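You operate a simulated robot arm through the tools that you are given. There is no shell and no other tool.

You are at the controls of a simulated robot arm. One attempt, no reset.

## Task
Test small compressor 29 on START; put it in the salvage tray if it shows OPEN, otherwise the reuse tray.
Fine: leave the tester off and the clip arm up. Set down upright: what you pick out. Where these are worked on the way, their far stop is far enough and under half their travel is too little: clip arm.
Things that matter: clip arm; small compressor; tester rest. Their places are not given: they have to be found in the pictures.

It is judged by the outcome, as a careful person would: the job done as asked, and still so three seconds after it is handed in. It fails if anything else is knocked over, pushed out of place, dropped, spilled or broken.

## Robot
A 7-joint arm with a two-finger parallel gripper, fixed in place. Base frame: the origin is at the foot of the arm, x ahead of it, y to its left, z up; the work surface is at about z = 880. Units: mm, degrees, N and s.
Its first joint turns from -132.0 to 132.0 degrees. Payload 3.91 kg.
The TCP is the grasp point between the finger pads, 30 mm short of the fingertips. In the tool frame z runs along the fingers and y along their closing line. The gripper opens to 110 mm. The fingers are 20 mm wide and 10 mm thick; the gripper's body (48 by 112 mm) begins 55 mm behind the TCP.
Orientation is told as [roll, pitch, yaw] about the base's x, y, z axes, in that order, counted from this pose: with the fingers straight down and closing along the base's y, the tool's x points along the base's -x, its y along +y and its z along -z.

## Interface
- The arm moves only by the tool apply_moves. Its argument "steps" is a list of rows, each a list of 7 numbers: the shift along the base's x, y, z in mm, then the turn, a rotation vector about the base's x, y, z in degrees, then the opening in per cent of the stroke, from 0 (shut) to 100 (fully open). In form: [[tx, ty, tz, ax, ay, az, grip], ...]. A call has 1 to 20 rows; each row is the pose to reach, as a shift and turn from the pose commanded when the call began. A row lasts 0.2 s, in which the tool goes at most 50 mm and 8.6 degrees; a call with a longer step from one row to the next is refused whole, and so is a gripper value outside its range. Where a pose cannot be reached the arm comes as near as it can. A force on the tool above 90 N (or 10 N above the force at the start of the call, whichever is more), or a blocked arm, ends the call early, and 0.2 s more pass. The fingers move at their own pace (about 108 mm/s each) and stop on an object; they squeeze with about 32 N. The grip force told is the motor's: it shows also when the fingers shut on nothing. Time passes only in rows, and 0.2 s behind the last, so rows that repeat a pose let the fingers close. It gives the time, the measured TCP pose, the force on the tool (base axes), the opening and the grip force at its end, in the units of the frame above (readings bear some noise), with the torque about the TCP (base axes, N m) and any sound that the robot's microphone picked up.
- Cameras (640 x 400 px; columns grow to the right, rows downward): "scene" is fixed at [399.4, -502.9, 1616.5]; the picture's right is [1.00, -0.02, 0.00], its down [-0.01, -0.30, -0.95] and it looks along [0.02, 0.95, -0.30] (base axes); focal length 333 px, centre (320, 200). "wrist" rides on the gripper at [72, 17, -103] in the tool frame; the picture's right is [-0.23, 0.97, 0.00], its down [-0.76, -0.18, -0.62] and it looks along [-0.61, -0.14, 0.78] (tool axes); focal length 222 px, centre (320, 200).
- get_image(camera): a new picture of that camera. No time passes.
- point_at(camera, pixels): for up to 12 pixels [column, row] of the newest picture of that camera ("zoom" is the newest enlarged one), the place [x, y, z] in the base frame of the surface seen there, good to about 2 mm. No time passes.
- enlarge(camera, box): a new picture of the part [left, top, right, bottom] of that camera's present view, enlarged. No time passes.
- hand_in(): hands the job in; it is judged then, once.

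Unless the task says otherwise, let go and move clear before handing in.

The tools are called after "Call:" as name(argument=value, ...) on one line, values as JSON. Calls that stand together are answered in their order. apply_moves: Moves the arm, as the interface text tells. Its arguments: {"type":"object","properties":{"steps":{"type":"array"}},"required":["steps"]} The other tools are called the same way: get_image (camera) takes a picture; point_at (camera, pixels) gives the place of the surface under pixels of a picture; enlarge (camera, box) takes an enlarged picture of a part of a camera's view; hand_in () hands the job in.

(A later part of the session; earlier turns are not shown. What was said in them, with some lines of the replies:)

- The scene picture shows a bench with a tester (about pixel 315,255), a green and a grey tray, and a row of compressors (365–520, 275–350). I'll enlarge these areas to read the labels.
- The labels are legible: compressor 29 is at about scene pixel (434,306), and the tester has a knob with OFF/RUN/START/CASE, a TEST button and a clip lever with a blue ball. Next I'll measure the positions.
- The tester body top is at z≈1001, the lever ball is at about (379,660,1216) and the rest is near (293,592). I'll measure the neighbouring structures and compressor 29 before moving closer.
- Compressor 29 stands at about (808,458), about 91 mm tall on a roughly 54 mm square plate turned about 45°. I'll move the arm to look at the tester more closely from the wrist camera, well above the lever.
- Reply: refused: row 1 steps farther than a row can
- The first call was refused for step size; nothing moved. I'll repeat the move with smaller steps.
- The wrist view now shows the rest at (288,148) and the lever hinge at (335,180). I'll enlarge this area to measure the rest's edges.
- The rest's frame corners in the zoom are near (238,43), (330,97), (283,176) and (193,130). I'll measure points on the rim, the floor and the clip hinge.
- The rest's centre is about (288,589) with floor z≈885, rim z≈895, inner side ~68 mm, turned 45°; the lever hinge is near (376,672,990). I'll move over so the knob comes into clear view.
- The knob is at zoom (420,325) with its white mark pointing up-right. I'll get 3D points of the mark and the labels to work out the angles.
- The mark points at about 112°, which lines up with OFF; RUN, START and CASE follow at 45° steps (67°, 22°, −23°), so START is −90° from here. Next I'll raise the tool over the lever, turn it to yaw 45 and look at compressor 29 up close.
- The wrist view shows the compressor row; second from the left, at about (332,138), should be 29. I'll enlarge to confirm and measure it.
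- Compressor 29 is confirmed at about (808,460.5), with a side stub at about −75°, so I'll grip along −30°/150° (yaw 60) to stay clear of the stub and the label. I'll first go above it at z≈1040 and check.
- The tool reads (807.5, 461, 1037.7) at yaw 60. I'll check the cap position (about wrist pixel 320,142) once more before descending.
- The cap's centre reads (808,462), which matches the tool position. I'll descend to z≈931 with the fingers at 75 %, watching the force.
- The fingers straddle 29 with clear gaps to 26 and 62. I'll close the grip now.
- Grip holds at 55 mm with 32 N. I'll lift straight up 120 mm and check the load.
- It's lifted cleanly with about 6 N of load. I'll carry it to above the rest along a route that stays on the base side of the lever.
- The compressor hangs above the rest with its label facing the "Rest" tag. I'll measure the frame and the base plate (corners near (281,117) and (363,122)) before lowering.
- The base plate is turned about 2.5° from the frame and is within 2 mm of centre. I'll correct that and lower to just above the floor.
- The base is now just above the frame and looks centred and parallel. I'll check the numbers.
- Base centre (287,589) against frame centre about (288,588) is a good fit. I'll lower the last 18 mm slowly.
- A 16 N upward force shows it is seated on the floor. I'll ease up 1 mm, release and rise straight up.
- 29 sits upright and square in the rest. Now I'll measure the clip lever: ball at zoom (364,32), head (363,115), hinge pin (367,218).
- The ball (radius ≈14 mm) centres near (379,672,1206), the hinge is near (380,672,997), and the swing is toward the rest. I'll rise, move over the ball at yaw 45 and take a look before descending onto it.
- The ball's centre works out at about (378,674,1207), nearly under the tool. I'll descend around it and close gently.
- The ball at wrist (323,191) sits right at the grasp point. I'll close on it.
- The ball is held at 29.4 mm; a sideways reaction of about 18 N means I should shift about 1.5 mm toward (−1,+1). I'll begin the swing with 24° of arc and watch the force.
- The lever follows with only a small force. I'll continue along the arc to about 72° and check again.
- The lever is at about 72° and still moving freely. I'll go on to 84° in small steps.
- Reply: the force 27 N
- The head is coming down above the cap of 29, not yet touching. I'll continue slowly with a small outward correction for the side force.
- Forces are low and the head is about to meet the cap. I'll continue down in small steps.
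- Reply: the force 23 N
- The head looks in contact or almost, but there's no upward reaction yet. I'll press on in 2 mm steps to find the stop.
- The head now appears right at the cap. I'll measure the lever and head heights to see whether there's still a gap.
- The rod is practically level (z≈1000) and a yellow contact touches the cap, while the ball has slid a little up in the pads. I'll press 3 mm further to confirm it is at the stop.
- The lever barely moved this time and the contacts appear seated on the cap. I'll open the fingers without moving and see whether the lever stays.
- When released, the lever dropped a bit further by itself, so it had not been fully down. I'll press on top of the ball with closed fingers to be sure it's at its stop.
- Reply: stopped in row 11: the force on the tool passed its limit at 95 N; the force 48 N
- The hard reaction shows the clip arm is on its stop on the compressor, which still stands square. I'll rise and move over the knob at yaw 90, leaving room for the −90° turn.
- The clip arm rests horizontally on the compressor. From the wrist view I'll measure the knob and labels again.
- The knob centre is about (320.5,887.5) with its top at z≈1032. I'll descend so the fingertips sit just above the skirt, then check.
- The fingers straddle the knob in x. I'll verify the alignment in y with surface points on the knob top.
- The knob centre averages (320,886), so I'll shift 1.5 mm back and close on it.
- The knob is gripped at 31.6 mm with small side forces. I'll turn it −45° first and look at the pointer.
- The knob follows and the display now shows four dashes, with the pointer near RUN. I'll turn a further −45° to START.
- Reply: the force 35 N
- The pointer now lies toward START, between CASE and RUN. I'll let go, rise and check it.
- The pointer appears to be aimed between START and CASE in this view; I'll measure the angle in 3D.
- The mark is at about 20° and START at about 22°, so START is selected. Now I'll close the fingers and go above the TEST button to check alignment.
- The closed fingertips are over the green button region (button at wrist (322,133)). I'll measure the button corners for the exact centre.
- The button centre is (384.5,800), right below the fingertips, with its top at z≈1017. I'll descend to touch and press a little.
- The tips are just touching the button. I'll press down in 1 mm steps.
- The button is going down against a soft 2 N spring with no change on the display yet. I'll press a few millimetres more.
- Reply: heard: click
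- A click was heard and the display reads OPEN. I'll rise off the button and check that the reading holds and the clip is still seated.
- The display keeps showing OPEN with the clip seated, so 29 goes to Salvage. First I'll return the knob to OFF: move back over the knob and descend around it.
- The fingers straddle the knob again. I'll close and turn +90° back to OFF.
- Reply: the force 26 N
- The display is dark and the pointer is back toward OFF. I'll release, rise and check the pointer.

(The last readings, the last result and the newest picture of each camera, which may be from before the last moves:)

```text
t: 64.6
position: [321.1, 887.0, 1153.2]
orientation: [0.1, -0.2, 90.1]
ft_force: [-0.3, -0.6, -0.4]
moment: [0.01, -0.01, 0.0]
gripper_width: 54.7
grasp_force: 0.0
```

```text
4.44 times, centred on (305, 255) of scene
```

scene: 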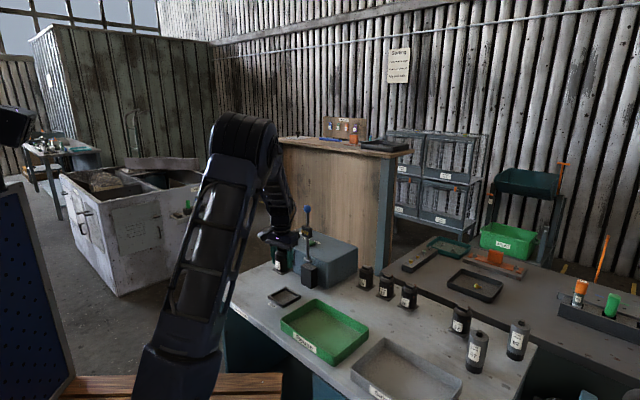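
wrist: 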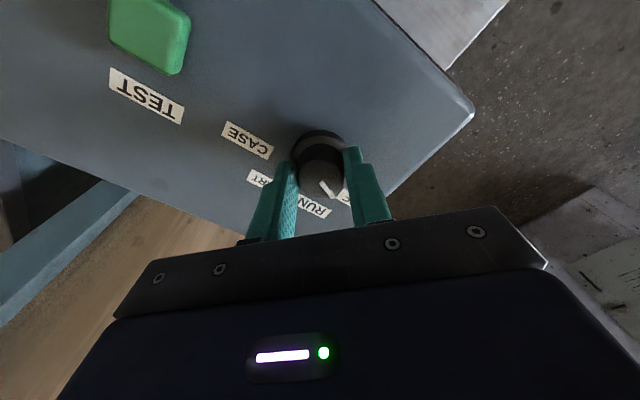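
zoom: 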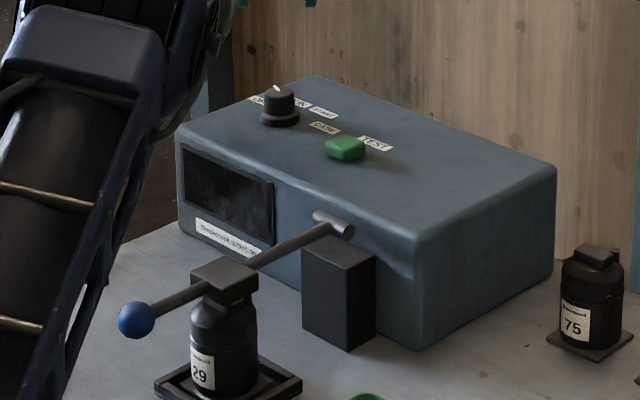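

The knob is back on OFF exactly as at the start, with the display dark. Next I'll measure the ball's present place and move above it at yaw 45.

Call:
point_at(camera="zoom", pixels=[[136, 319], [136, 305], [125, 320], [148, 318], [180, 298], [290, 245], [333, 222], [225, 268], [136, 333]])

Call:
apply_moves(steps=[[-10, -40, 10, 0, 0, -5, 50], [-20, -80, 20, 0, 0, -10, 50], [-30, -120, 20, 0, 0, -15, 50], [-40, -160, 20, 0, 0, -20, 50], [-50, -200, 20, 0, 0, -25, 55], [-60, -240, 20, 0, 0, -30, 60], [-70, -280, 20, 0, 0, -35, 60], [-80, -320, 10, 0, 0, -40, 60], [-90, -361, 0, 0, 0, -45, 60], [-90, -361, -40, 0, 0, -45, 60], [-90, -361, -60, 0, 0, -45, 60], [-90, -361, -60, 0, 0, -45, 60]])

Call:
get_image(camera="wrist")

```text
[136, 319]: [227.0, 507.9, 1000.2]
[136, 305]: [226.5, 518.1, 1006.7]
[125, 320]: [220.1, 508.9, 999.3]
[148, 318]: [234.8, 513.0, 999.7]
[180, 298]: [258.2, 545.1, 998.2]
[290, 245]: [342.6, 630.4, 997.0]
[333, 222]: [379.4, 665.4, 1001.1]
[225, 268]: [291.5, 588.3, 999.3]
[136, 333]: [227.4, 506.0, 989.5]
```

```text
t: 67.2
position: [230.6, 526.0, 1091.1]
orientation: [0.0, -0.2, 45.0]
ft_force: [-0.3, 0.5, 0.5]
moment: [0.03, -0.01, 0.0]
gripper_width: 66.3
grasp_force: 0.1
```

```text
taken
```

wrist: 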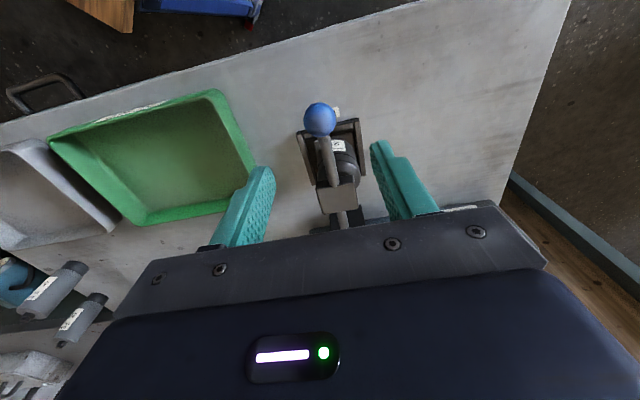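

From the scene the ball's centre is about (226,520,992). I'll verify from the wrist view.

Call:
point_at(camera="wrist", pixels=[[320, 119], [306, 119], [334, 119], [320, 105], [320, 133], [325, 150], [337, 198]])

```text
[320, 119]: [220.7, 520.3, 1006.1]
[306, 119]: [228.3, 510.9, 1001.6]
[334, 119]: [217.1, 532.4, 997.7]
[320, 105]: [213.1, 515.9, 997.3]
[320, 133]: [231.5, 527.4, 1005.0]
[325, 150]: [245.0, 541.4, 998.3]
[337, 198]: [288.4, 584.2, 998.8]
```

Both views agree on the ball at (225,521.5,992), giving a lever radius of about 215 and a hinge at (380,673,992). I'll descend around the ball and grip it.

Call:
apply_moves(steps=[[-5.3, -4, -40, 0, 0, 0, 60], [-5.3, -4, -75, 0, 0, 0, 60], [-5.3, -4, -99, 0, 0, 0, 60], [-5.3, -4, -99, 0, 0, 0, 60], [-5.3, -4, -99, 0, 0, 0, 45], [-5.3, -4, -99, 0, 0, 0, 32], [-5.3, -4, -99, 0, 0, 0, 22], [-5.3, -4, -99, 0, 0, 0, 15], [-5.3, -4, -99, 0, 0, 0, 10], [-5.3, -4, -99, 0, 0, 0, 10]])

Call:
get_image(camera="wrist")

Call:
enlarge(camera="scene", box=[255, 220, 345, 310])

```text
t: 69.4
position: [226.2, 522.4, 993.0]
orientation: [0.1, -0.2, 45.0]
ft_force: [1.6, -1.5, -1.1]
moment: [-0.1, 0.05, -0.01]
gripper_width: 29.1
grasp_force: 44.9
```

```text
taken
```

wrist: 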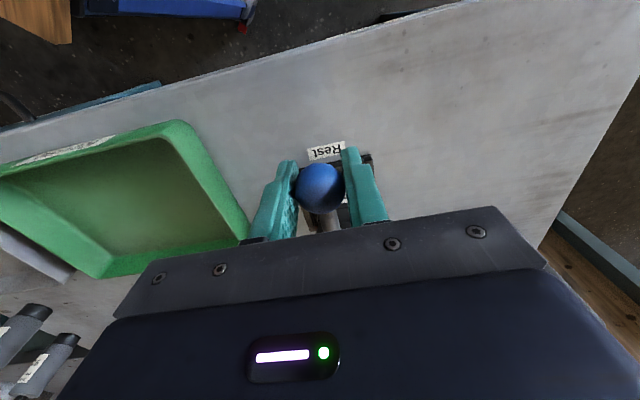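

```text
4.44 times, centred on (300, 265) of scene
```

zoom: 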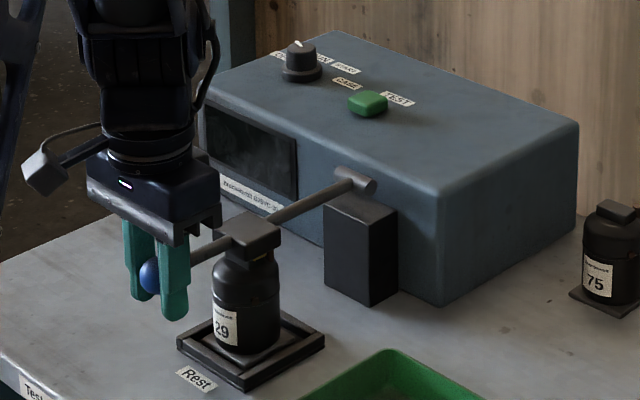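

The ball is gripped with almost no side force. I'll start raising it along the arc, to about 36° first.

Call:
apply_moves(steps=[[0.2, 0.2, 11, 0, 0, 0, 10], [0.8, 0.8, 22.5, 0, 0, 0, 10], [3.4, 3.3, 44.7, 0, 0, 0, 10], [7.5, 7.4, 66.4, 0, 0, 0, 10], [13.3, 13.1, 87.4, 0, 0, 0, 10], [20.5, 20.4, 107.5, 0, 0, 0, 10], [29.3, 29, 126.4, 0, 0, 0, 10], [29.3, 29, 126.4, 0, 0, 0, 10]])

Call:
enlarge(camera="scene", box=[245, 190, 365, 310])

```text
t: 71.2
position: [255.4, 552.3, 1120.1]
orientation: [0.2, -0.3, 45.0]
ft_force: [-3.1, 9.5, -9.1]
moment: [-0.45, 0.5, -0.05]
gripper_width: 29.2
grasp_force: 45.1
```

```text
3.33 times, centred on (305, 250) of scene
```

zoom: 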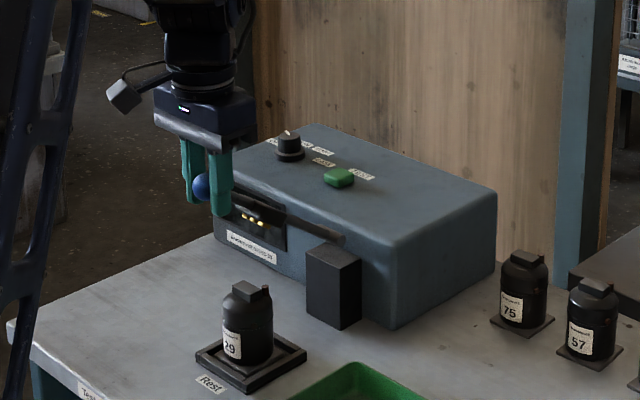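

The lever lifts cleanly and 29 stays put. I'll continue to upright.

Call:
apply_moves(steps=[[10.1, 10, 17.5, 0, 0, 0, 10], [21.4, 21.3, 33.4, 0, 0, 0, 10], [33.9, 33.7, 47.5, 0, 0, 0, 10], [47.4, 47, 59.8, 0, 0, 0, 10], [61.6, 61.2, 70, 0, 0, 0, 10], [76.6, 76, 78.1, 0, 0, 0, 10], [92.1, 91.4, 83.9, 0, 0, 0, 10], [108, 107.1, 87.4, 0, 0, 0, 10], [118, 117, 88.4, 0, 0, 0, 10], [124, 123, 88.6, 0, 0, 0, 10], [124, 123, 88.6, 0, 0, 0, 10]])

Call:
enlarge(camera="scene", box=[265, 160, 365, 260])

Call:
get_image(camera="wrist")

```text
t: 73.6
position: [376.3, 673.4, 1208.4]
orientation: [0.0, -0.3, 45.1]
ft_force: [-25.2, 19.3, 7.3]
moment: [-0.54, 0.74, -0.27]
gripper_width: 29.1
grasp_force: 45.4
```

```text
4.00 times, centred on (315, 210) of scene
```

zoom: 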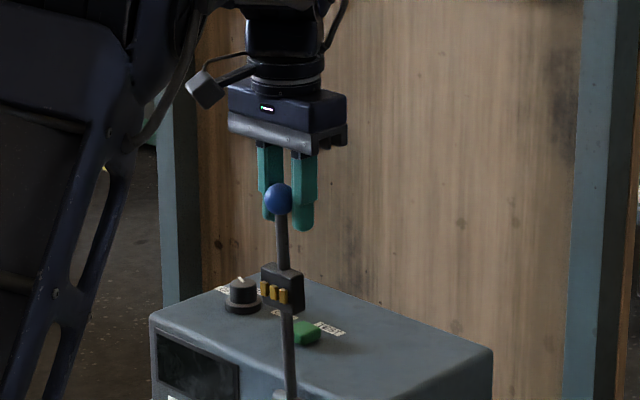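

```text
taken
```

wrist: 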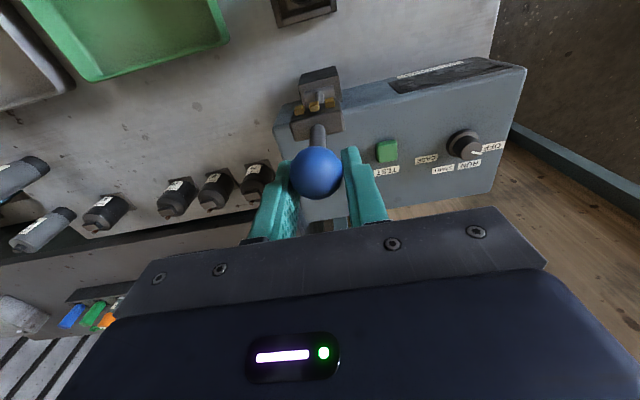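

The ball has slipped forward in the pads, so the lever leans about 10 mm short of upright. I'll push on further the same way, with a small sideways correction.

Call:
apply_moves(steps=[[-1, 1, 0, 0, 0, 0, 10], [1, 3, 0, 0, 0, 0, 10], [3, 5, 0, 0, 0, 0, 10], [5, 7, 0, 0, 0, 0, 10], [7, 9, 0, 0, 0, 0, 10], [7, 9, 0, 0, 0, 0, 10]])

Call:
enlarge(camera="scene", box=[265, 160, 365, 260])

Call:
get_image(camera="wrist")

```text
t: 75.0
position: [386.5, 681.7, 1207.4]
orientation: [0.1, -0.2, 45.0]
ft_force: [-19.5, 3.9, 5.0]
moment: [-0.54, 0.53, -0.19]
gripper_width: 29.0
grasp_force: 44.9
```

```text
4.00 times, centred on (315, 210) of scene
```

zoom: 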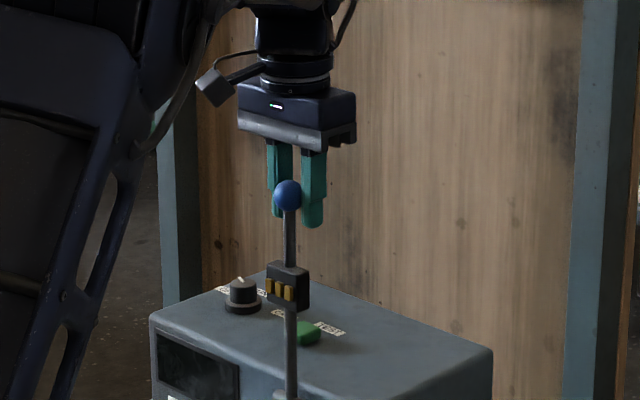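

```text
taken
```

wrist: 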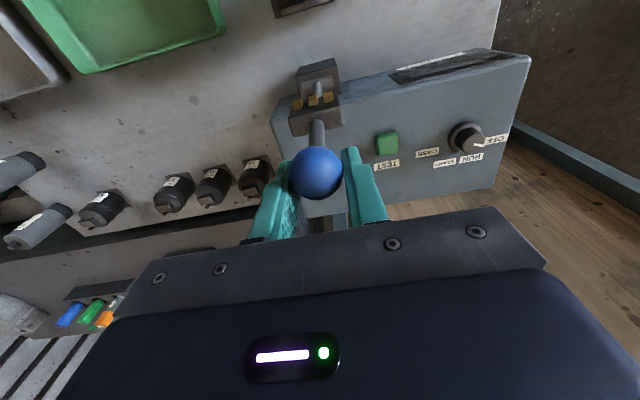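

The ball is now nearly at its original place (zoom 287 vs 289). I'll push about 4 mm more to bring it to its upper stop.

Call:
apply_moves(steps=[[1, 1.2, 0, 0, 0, 0, 10], [2, 2.4, 0, 0, 0, 0, 10], [3, 3.4, 0, 0, 0, 0, 10], [3, 3.4, 0, 0, 0, 0, 10]])

Call:
enlarge(camera="scene", box=[265, 160, 365, 260])

Call:
get_image(camera="wrist")

```text
t: 76.0
position: [389.6, 686.3, 1207.3]
orientation: [0.1, -0.3, 44.9]
ft_force: [0.5, 0.7, 0.1]
moment: [0.0, 0.0, 0.0]
gripper_width: 11.0
grasp_force: 0.1
```

```text
4.00 times, centred on (315, 210) of scene
```

zoom: 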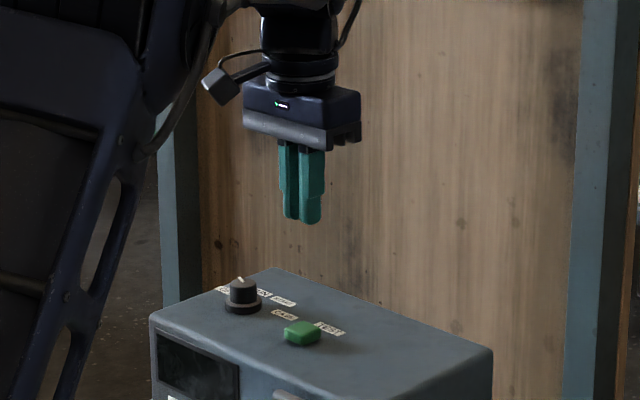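

```text
taken
```

wrist: 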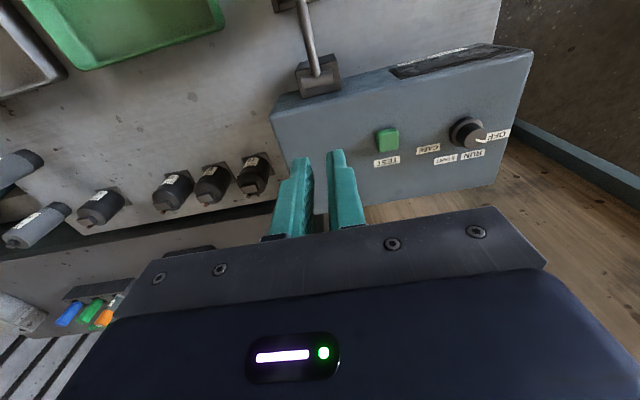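

The ball squeezed out of the pads and the lever dropped. I'll look at the rest area to see how things are.

Call:
enlarge(camera="scene", box=[245, 220, 365, 310])

Call:
enlarge(camera="scene", box=[265, 255, 325, 305])

```text
4.44 times, centred on (305, 265) of scene
```

zoom: 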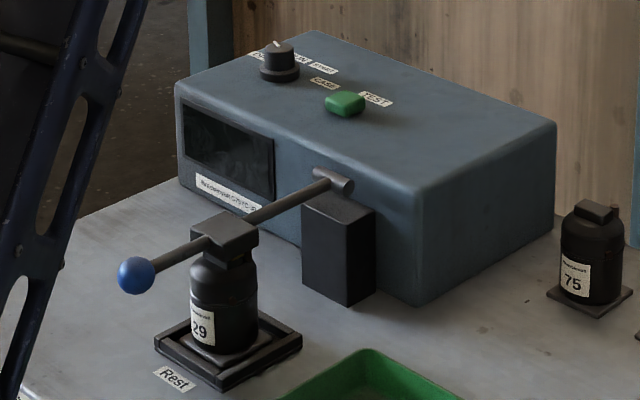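

```text
8.00 times, centred on (295, 280) of scene
```

zoom: 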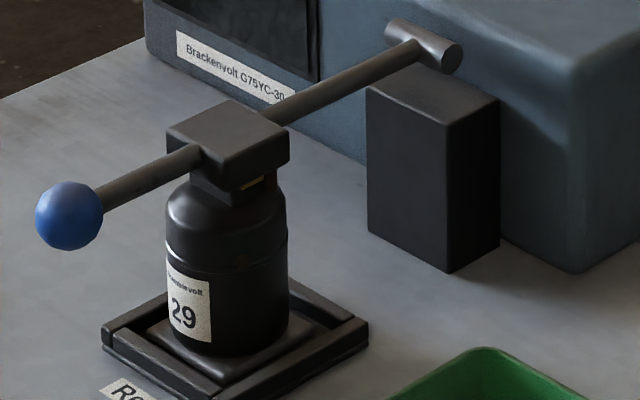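

The lever lies back on the cap; compressor 29 and the rest look unmoved. I'll go back above the ball and check, this time planning to grip with the ball on the hinge side of the pads, so lag can't let it slip out.

Call:
apply_moves(steps=[[-20, -20, 0, 0, 0, 0, 30], [-50, -50, 0, 0, 0, 0, 60], [-80, -80, -10, 0, 0, 0, 60], [-110, -110, -30, 0, 0, 0, 60], [-140, -140, -60, 0, 0, 0, 60], [-168, -168.4, -90, 0, 0, 0, 60], [-168, -168.4, -115, 0, 0, 0, 60], [-168, -168.4, -115, 0, 0, 0, 60]])

Call:
get_image(camera="wrist")

Call:
enlarge(camera="wrist", box=[250, 70, 410, 220])

```text
refused: row 5 steps farther than a row can; nothing moved
```

```text
taken
```

wrist: 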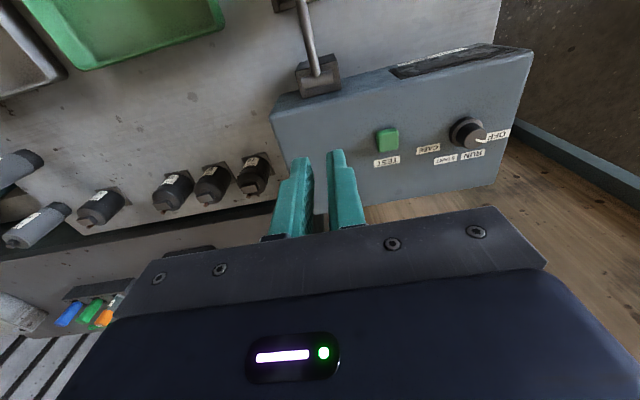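

```text
2.67 times, centred on (330, 145) of wrist
```

zoom: 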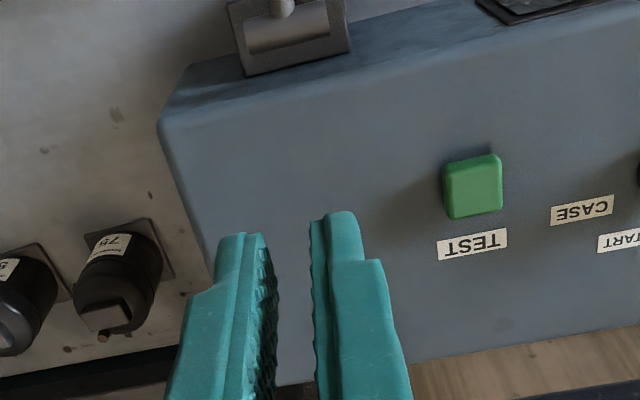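

Refused for step size; nothing moved. I'll redo it with smaller steps.

Call:
apply_moves(steps=[[-20, -20, 0, 0, 0, 0, 30], [-48, -48, 0, 0, 0, 0, 60], [-76, -76, -10, 0, 0, 0, 60], [-104, -104, -25, 0, 0, 0, 60], [-128, -128, -50, 0, 0, 0, 60], [-150, -150, -78, 0, 0, 0, 60], [-168, -168.4, -105, 0, 0, 0, 60], [-168, -168.4, -115, 0, 0, 0, 60], [-168, -168.4, -115, 0, 0, 0, 60]])

Call:
get_image(camera="wrist")

Call:
enlarge(camera="wrist", box=[250, 70, 410, 220])

```text
t: 78.0
position: [221.3, 517.1, 1091.4]
orientation: [0.1, -0.1, 45.0]
ft_force: [0.0, -0.2, 0.3]
moment: [0.01, 0.0, 0.0]
gripper_width: 66.1
grasp_force: 0.2
```

```text
taken
```

wrist: 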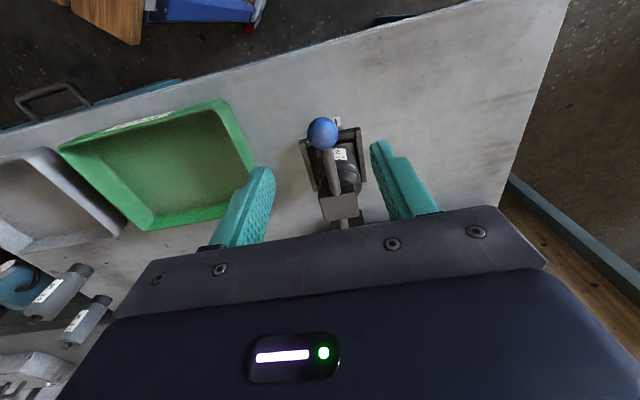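

```text
2.67 times, centred on (330, 145) of wrist
```

zoom: 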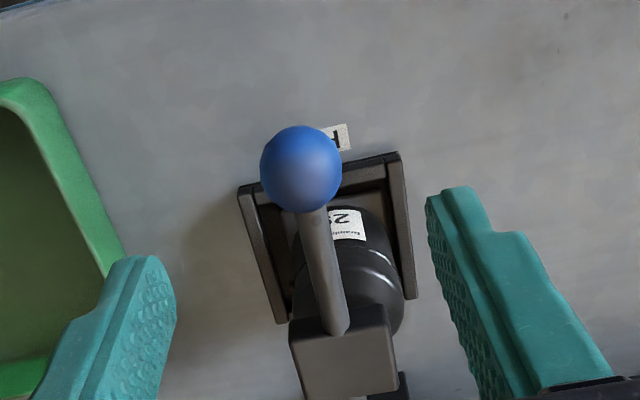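

Nothing is disturbed and the ball is 5–6 mm to the hinge side of the grip point, as intended. I'll descend and grip.

Call:
apply_moves(steps=[[0, 0, -40, 0, 0, 0, 60], [0, 0, -75, 0, 0, 0, 60], [0, 0, -99, 0, 0, 0, 60], [0, 0, -99, 0, 0, 0, 60], [0, 0, -99, 0, 0, 0, 45], [0, 0, -99, 0, 0, 0, 32], [0, 0, -99, 0, 0, 0, 22], [0, 0, -99, 0, 0, 0, 12], [0, 0, -99, 0, 0, 0, 0], [0, 0, -99, 0, 0, 0, 0]])

Call:
get_image(camera="wrist")

```text
t: 80.2
position: [220.3, 517.6, 992.0]
orientation: [0.0, -0.2, 45.0]
ft_force: [6.1, -7.8, -0.9]
moment: [-0.12, 0.09, -0.1]
gripper_width: 29.0
grasp_force: 45.1
```

```text
taken
```

wrist: 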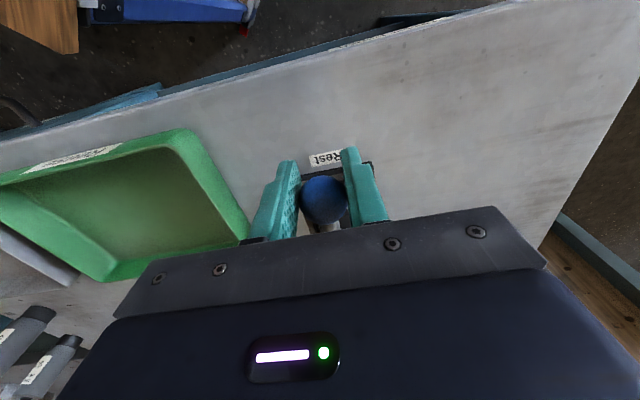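

Gripped with the ball biased to the hinge side (323,201). I'll raise it in one quicker continuous arc to upright.

Call:
apply_moves(steps=[[0.4, 0.4, 15, 0, 0, 0, 0], [1.5, 1.5, 29.9, 0, 0, 0, 0], [5.9, 5.9, 59.3, 0, 0, 0, 0], [13.2, 13.2, 87.4, 0, 0, 0, 0], [23.1, 23.2, 113.9, 0, 0, 0, 0], [35.6, 35.8, 138.2, 0, 0, 0, 0], [50.4, 50.6, 159.8, 0, 0, 0, 0], [67.2, 67.4, 178.2, 0, 0, 0, 0], [85.6, 85.9, 193.2, 0, 0, 0, 0], [105.3, 105.6, 204.5, 0, 0, 0, 0], [126, 126.3, 211.7, 0, 0, 0, 0], [136.5, 136.9, 213.8, 0, 0, 0, 0], [147.1, 147.6, 214.9, 0, 0, 0, 0], [152.3, 153, 215, 0, 0, 0, 0]])

Call:
get_image(camera="wrist")

Call:
enlarge(camera="scene", box=[265, 160, 365, 260])

```text
t: 83.2
position: [373.9, 670.7, 1209.4]
orientation: [0.1, -0.2, 45.0]
ft_force: [-12.4, 7.6, 6.9]
moment: [-0.57, 0.67, -0.06]
gripper_width: 29.0
grasp_force: 44.5
```

```text
taken
```

wrist: 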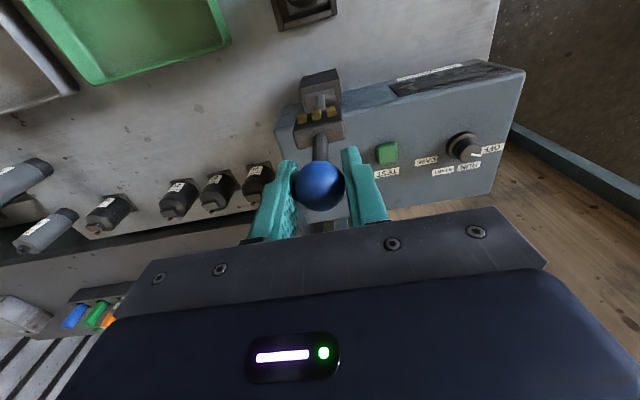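

```text
4.00 times, centred on (315, 210) of scene
```

zoom: 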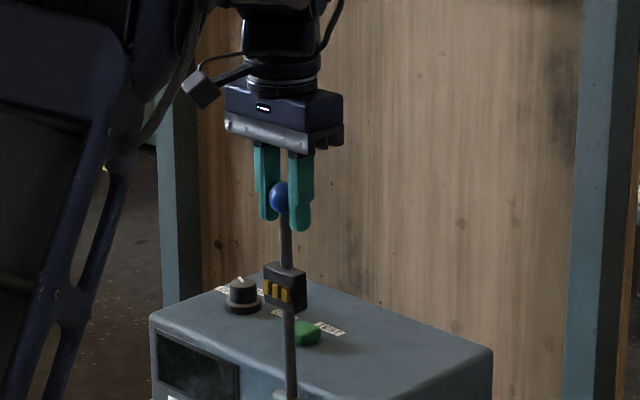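

Much better: the ball is centred in the pads (320,186) and the lever is within about 7 mm of its start place. I'll push on gently to the stop.

Call:
apply_moves(steps=[[1.5, 1.5, 0, 0, 0, 0, 0], [3, 3, 0, 0, 0, 0, 0], [4.5, 4.5, 0, 0, 0, 0, 0], [6, 6, 0, 0, 0, 0, 0], [7, 7, 0, 0, 0, 0, 0]])

Call:
get_image(camera="wrist")

Call:
enlarge(camera="scene", box=[265, 160, 365, 260])

```text
t: 84.4
position: [379.7, 676.0, 1209.2]
orientation: [0.0, -0.2, 45.1]
ft_force: [-20.2, -18.2, 11.6]
moment: [-0.41, 0.41, 0.03]
gripper_width: 29.2
grasp_force: 44.6
```

```text
taken
```

wrist: 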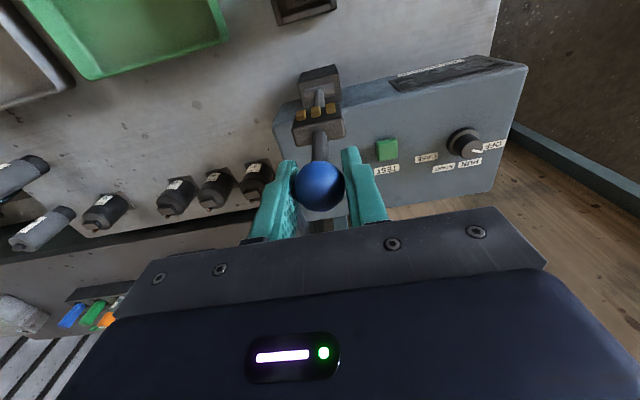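

```text
4.00 times, centred on (315, 210) of scene
```

zoom: 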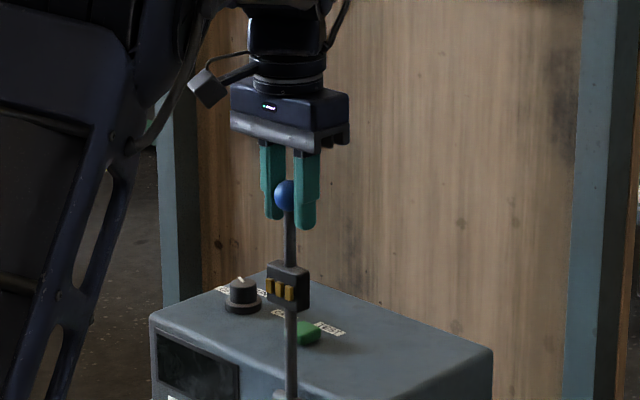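

A reaction of about 27 N toward the front shows the lever has reached its upper stop, and the picture matches its starting pose. I'll hold a moment and open the fingers gently.

Call:
apply_moves(steps=[[1, 1, 0, 0, 0, 0, 0], [1, 1, 0, 0, 0, 0, 0], [0, 0, 0, 0, 0, 0, 28], [0, 0, 0, 0, 0, 0, 32], [0, 0, 0, 0, 0, 0, 40], [0, 0, 0, 0, 0, 0, 50], [0, 0, 0, 0, 0, 0, 60]])

Call:
get_image(camera="wrist")

Call:
enlarge(camera="scene", box=[265, 160, 365, 260])

```text
t: 86.0
position: [380.7, 676.2, 1208.7]
orientation: [0.1, -0.2, 44.9]
ft_force: [0.4, -0.9, -0.4]
moment: [0.01, -0.01, 0.02]
gripper_width: 66.0
grasp_force: 0.1
```

```text
taken
```

wrist: 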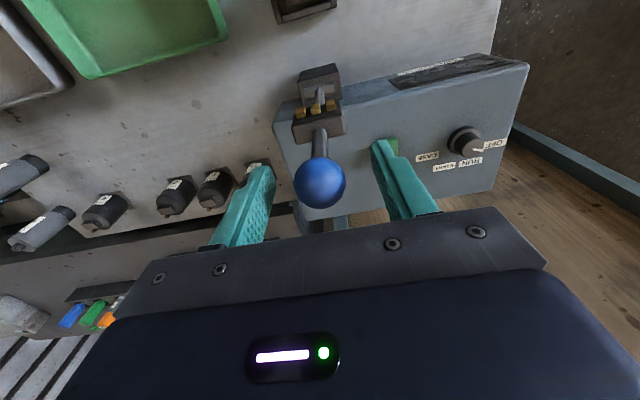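

```text
4.00 times, centred on (315, 210) of scene
```

zoom: 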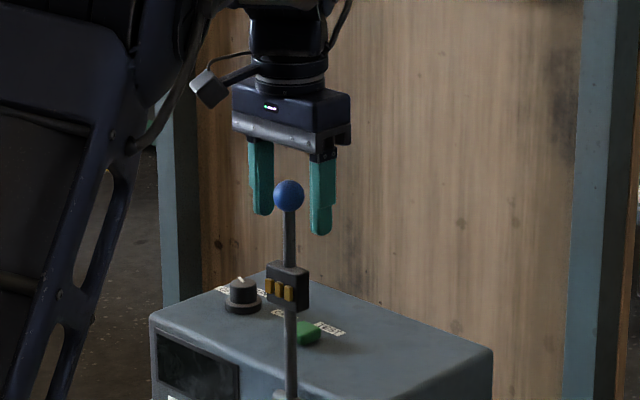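

The lever stands on its own at exactly its starting pose. I'll lift straight clear, then go over to above compressor 29.

Call:
apply_moves(steps=[[0, 0, 30, 0, 0, 0, 60], [0, 0, 60, 0, 0, 0, 65], [0, 0, 90, 0, 0, 0, 75], [-23, -22, 90, 0, 0, 4, 75], [-47, -45, 90, 0, 0, 9, 75], [-70, -68, 90, 0, 0, 14, 75], [-93, -90.5, 85, 0, 0, 17.5, 75], [-93, -90.5, 45, 0, 0, 17.5, 75], [-93, -90.5, 0, 0, 0, 17.5, 75], [-93, -90.5, -45, 0, 0, 17.5, 75], [-93, -90.5, -90, 0, 0, 17.5, 75], [-93, -90.5, -130, 0, 0, 17.5, 75], [-93, -90.5, -150, 0, 0, 17.5, 75], [-93, -90.5, -150, 0, 0, 17.5, 75]])

Call:
get_image(camera="wrist")

Call:
enlarge(camera="wrist", box=[260, 60, 390, 190])

Call:
enlarge(camera="scene", box=[245, 190, 345, 310])

```text
t: 89.0
position: [284.7, 586.1, 1059.2]
orientation: [0.1, -0.2, 62.6]
ft_force: [-0.5, -1.2, 0.0]
moment: [0.01, 0.0, 0.01]
gripper_width: 82.6
grasp_force: 0.0
```

```text
taken
```

wrist: 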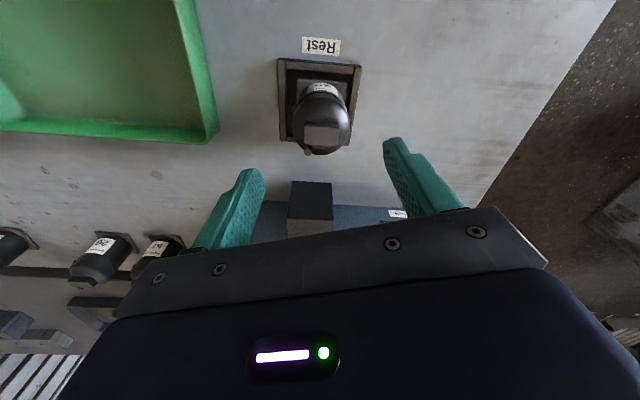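

```text
3.08 times, centred on (325, 125) of wrist
```

zoom: 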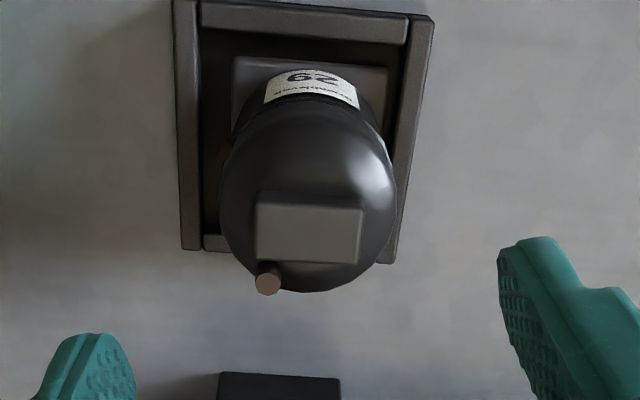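

```text
3.33 times, centred on (295, 250) of scene
```

zoom: 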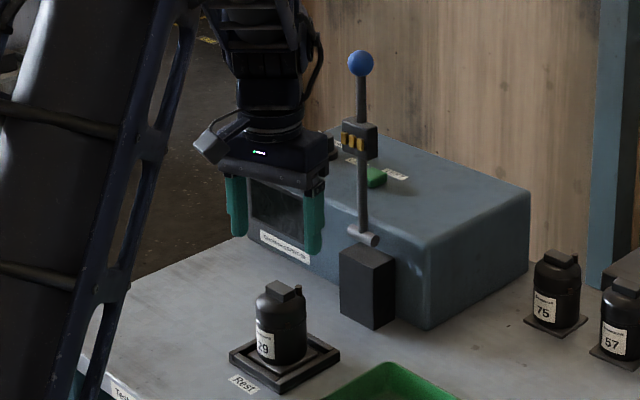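

29 is standing as placed. I'll descend and grip it, and measure the salvage tray in the meantime.

Call:
apply_moves(steps=[[0, 0, -40, 0, 0, 0, 75], [0, 0, -80, 0, 0, 0, 75], [0, 0, -110, 0, 0, 0, 75], [0, 0, -123, 0, 0, 0, 75], [0, 0, -123, 0, 0, 0, 75], [0, 0, -123, 0, 0, 0, 60], [0, 0, -123, 0, 0, 0, 48], [0, 0, -123, 0, 0, 0, 40], [0, 0, -123, 0, 0, 0, 30], [0, 0, -123, 0, 0, 0, 30], [0, 0, -123, 0, 0, 0, 30]])

Call:
get_image(camera="scene")

Call:
get_image(camera="wrist")

Call:
point_at(camera="scene", pixels=[[385, 339], [461, 378], [352, 370], [405, 370], [385, 350], [440, 382], [370, 372], [400, 385], [420, 365], [383, 395]])

```text
t: 91.4
position: [288.8, 587.3, 937.4]
orientation: [0.1, -0.3, 62.4]
ft_force: [-1.9, 0.5, 0.3]
moment: [0.01, -0.13, 0.01]
gripper_width: 55.0
grasp_force: 32.1
```

```text
taken
```

scene: 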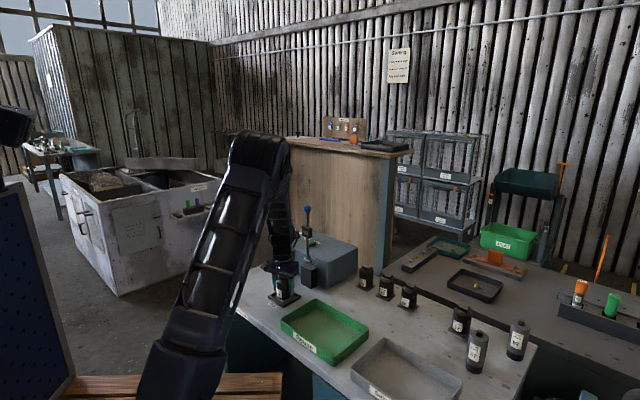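

```text
taken
```

wrist: 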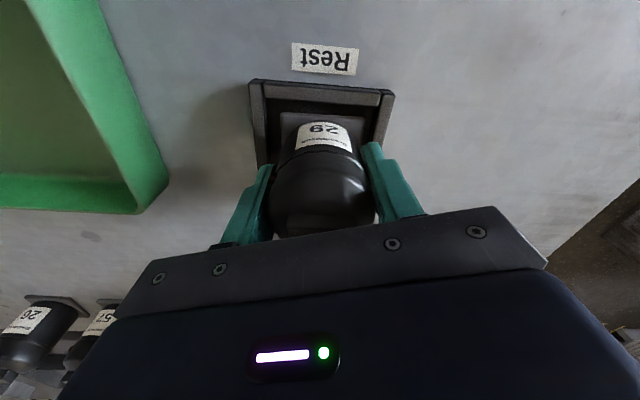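

```text
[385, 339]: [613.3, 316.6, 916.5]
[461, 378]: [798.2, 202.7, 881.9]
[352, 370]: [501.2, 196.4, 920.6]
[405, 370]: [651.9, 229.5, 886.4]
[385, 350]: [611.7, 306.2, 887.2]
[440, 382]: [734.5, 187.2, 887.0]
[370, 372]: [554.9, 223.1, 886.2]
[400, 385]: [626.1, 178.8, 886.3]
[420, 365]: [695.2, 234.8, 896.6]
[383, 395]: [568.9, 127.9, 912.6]
```

29 is gripped at 55 mm again. I'll lift it straight up out of the rest.

Call:
apply_moves(steps=[[0, 0, 10, 0, 0, 0, 30], [0, 0, 35, 0, 0, 0, 30], [0, 0, 70, 0, 0, 0, 30], [0, 0, 105, 0, 0, 0, 30], [0, 0, 130, 0, 0, 0, 30], [0, 0, 130, 0, 0, 0, 30]])

Call:
enlarge(camera="scene", box=[245, 190, 345, 310])

```text
t: 92.8
position: [287.2, 586.4, 1065.2]
orientation: [0.1, -0.3, 62.6]
ft_force: [-0.3, 0.8, -5.1]
moment: [-0.01, 0.01, 0.0]
gripper_width: 54.9
grasp_force: 32.3
```

```text
3.33 times, centred on (295, 250) of scene
```

zoom: 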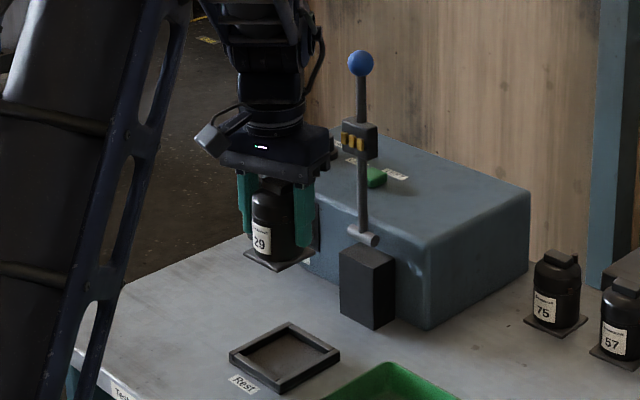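

29 hangs clear of the rest and the lever. I'll carry it to above the salvage tray.

Call:
apply_moves(steps=[[12, -13, 0, 0, 0, 0, 30], [34, -38, 0, 0, 0, 0, 30], [58, -65, 0, 0, 0, 0, 30], [82, -92, 0, 0, 0, 0, 30], [106, -119, 0, 0, 0, 0, 30], [130, -146, 0, 0, 0, 0, 30], [154, -173, 0, 0, 0, 0, 30], [178, -200, 0, 0, 0, 0, 30], [202, -227, 0, 0, 0, 0, 30], [226, -254, 0, 0, 0, 0, 30], [250, -281, 0, 0, 0, 0, 30], [274, -308, 0, 0, 0, 0, 30], [298, -335, 0, 0, 0, 0, 30], [320, -360, 0, 0, 0, 0, 30], [338, -380, 0, 0, 0, 0, 30], [349, -391, 0, 0, 0, 0, 30], [349, -391, 0, 0, 0, 0, 30], [349, -391, 0, 0, 0, 0, 30]])

Call:
get_image(camera="wrist")

Call:
get_image(camera="scene")

```text
t: 96.6
position: [636.5, 195.3, 1065.5]
orientation: [0.1, -0.2, 62.6]
ft_force: [0.1, 0.0, -5.2]
moment: [-0.02, 0.0, 0.02]
gripper_width: 55.2
grasp_force: 31.8
```

```text
taken
```

wrist: 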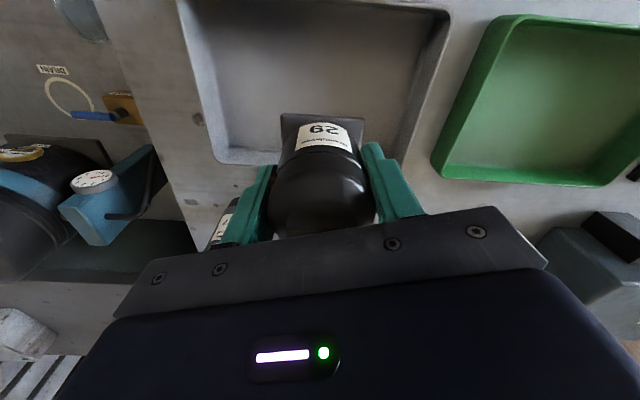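

```text
taken
```

scene: 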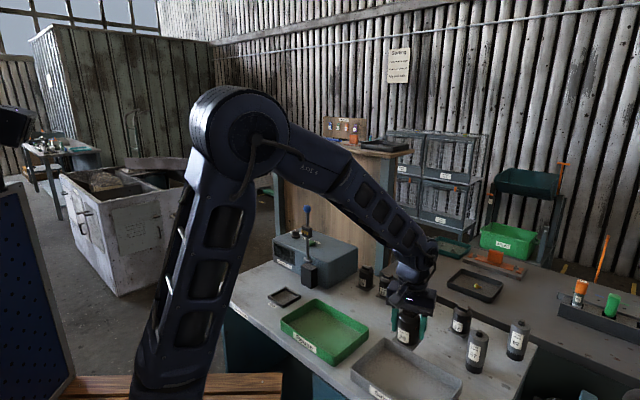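

The wrist view shows the salvage tray (columns 180–450) with its back wall near the fingers. I'll measure its walls to choose the set-down point.

Call:
point_at(camera="wrist", pixels=[[217, 160], [192, 80], [183, 10], [448, 12], [430, 80], [265, 155], [320, 50], [230, 140], [405, 140], [250, 130], [396, 110], [320, 5]])

Call:
point_at(camera="scene", pixels=[[385, 339], [395, 341], [440, 362], [459, 374], [462, 380], [352, 368], [400, 360], [430, 375], [375, 355], [410, 385]])

```text
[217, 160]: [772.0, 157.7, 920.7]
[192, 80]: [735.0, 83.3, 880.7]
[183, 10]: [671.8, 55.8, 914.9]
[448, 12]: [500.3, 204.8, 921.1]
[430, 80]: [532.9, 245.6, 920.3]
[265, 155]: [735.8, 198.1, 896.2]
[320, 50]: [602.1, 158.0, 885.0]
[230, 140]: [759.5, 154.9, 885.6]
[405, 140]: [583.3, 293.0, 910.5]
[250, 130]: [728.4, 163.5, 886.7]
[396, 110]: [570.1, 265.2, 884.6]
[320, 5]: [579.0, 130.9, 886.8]
```

```text
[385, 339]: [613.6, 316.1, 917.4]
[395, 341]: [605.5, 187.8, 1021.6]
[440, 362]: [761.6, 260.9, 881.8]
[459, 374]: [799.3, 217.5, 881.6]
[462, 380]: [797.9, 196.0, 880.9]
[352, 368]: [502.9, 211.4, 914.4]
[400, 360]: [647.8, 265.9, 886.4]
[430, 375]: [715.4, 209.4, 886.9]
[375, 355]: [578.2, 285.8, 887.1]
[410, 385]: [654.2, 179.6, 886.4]
```

The salvage tray's centre is about (636,179) with floor z≈886 and ample room. I'll shift there and lower to just above the floor.

Call:
apply_moves(steps=[[0, -14, 0, 0, 0, 0, 30], [0, -14, -35, 0, 0, 0, 30], [0, -14, -70, 0, 0, 0, 30], [0, -14, -100, 0, 0, 0, 30], [0, -14, -118, 0, 0, 0, 30], [0, -14, -124, 0, 0, 0, 30], [0, -14, -124, 0, 0, 0, 30]])

Call:
get_image(camera="wrist")

Call:
enlarge(camera="scene", box=[340, 300, 480, 400])

```text
t: 98.2
position: [636.7, 181.2, 941.0]
orientation: [0.1, -0.1, 62.4]
ft_force: [0.0, -0.5, -5.4]
moment: [-0.03, 0.05, 0.0]
gripper_width: 55.0
grasp_force: 32.0
```

```text
taken
```

wrist: 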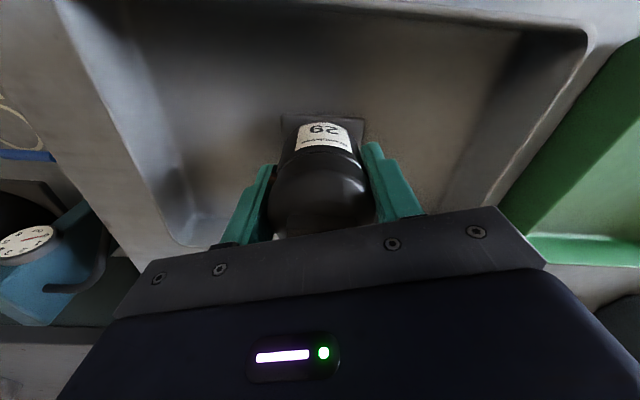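

```text
4.00 times, centred on (410, 350) of scene
```

zoom: 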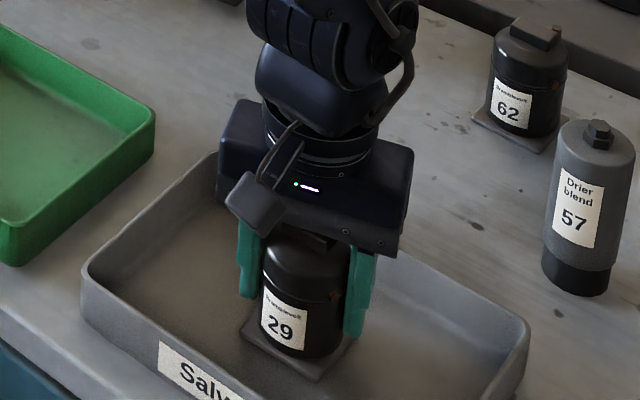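

29 is a few millimetres above the tray floor, upright and clear of the walls. I'll lower the rest in 1 mm steps.

Call:
apply_moves(steps=[[0, 0, -1, 0, 0, 0, 30], [0, 0, -2, 0, 0, 0, 30], [0, 0, -3, 0, 0, 0, 30], [0, 0, -4, 0, 0, 0, 30], [0, 0, -4, 0, 0, 0, 30]])

```text
t: 99.4
position: [637.3, 182.2, 937.8]
orientation: [0.1, -0.2, 62.5]
ft_force: [0.9, 0.1, -6.4]
moment: [0.0, -0.01, -0.01]
gripper_width: 55.5
grasp_force: 32.1
```

The load is still 6 N, so it's not down yet. I'll go on slowly.

Call:
apply_moves(steps=[[0, 0, -0.7, 0, 0, 0, 30], [0, 0, -1.4, 0, 0, 0, 30], [0, 0, -2, 0, 0, 0, 30], [0, 0, -2, 0, 0, 0, 30]])

```text
t: 100.4
position: [637.9, 182.2, 937.1]
orientation: [0.1, -0.4, 62.6]
ft_force: [1.7, 0.7, 28.4]
moment: [0.08, -0.05, -0.39]
gripper_width: 55.1
grasp_force: 32.0
```

It has touched the floor (+28 N). I'll ease up 1 mm, release and rise straight up.

Call:
apply_moves(steps=[[0, 0, 1, 0, 0, 0, 30], [0, 0, 1, 0, 0, 0, 45], [0, 0, 1, 0, 0, 0, 55], [0, 0, 1, 0, 0, 0, 65], [0, 0, 1, 0, 0, 0, 75], [0, 0, 1, 0, 0, 0, 75], [0, 0, 25, 0, 0, 0, 75], [0, 0, 60, 0, 0, 0, 75], [0, 0, 100, 0, 0, 0, 75], [0, 0, 145, 0, 0, 0, 75], [0, 0, 190, 0, 0, 0, 75], [0, 0, 190, 0, 0, 0, 75]])

Call:
get_image(camera="wrist")

Call:
get_image(camera="scene")

Call:
enlarge(camera="scene", box=[340, 300, 480, 400])

Call:
enlarge(camera="scene", box=[245, 190, 365, 310])

```text
t: 103.0
position: [636.9, 182.8, 1126.2]
orientation: [0.1, -0.2, 62.5]
ft_force: [-0.2, 0.0, -0.6]
moment: [0.0, 0.04, -0.02]
gripper_width: 82.5
grasp_force: 0.0
```

```text
taken
```

wrist: 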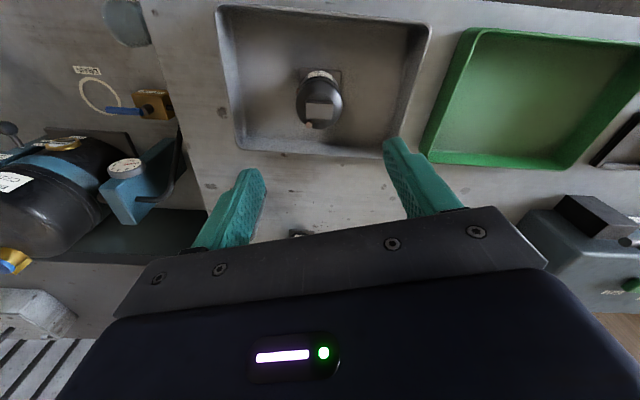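

```text
taken
```

scene: 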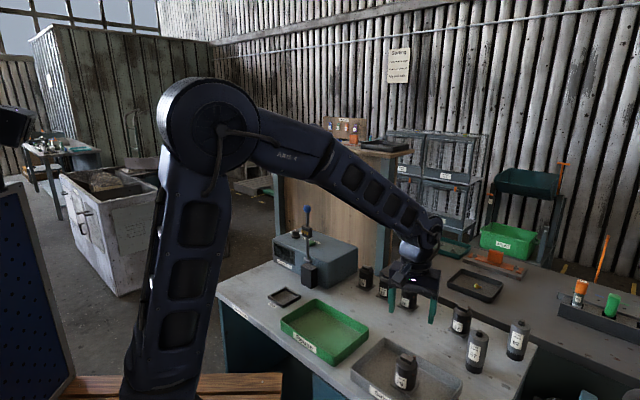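

```text
4.00 times, centred on (410, 350) of scene
```

zoom: 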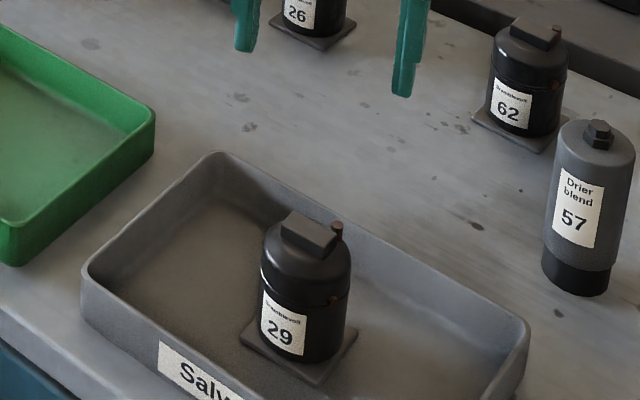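

```text
3.33 times, centred on (305, 250) of scene
```

zoom: 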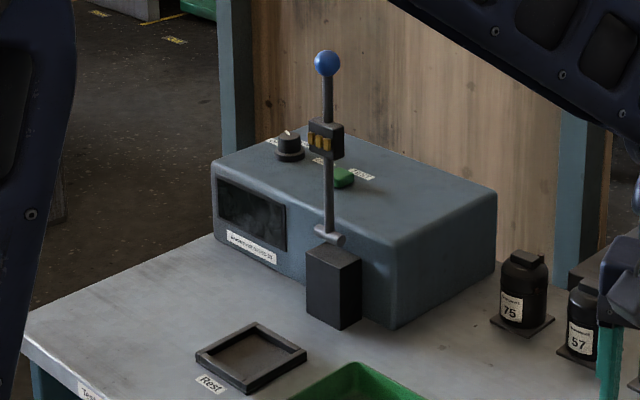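

29 stands upright in the Salvage tray. The tester display is dark with the knob on OFF, the clip arm is up, the rest is empty and everything else is in place. The gripper is clear, so I'll hand in.

Call:
hand_in()

```text
The job is handed in.
```

Compressor 29 showed OPEN on START, so I put it in the salvage tray, where it stands upright. I left the tester on OFF with a dark display. The clip arm is up at its stop, and the job is handed in.

- **Clip arm slip:** on my first try at raising the clip arm, the ball slipped out of the gripper. The arm dropped back onto compressor 29, which was still in the rest. The pictures showed no damage and nothing moved. I raised the arm again and it stayed upright on its own.
- **Force on the clip:** while pressing the clip arm down before the test, the force briefly reached 95 N and the move stopped early. The compressor stayed square in the rest, and the OPEN reading held after I let go of the TEST button.
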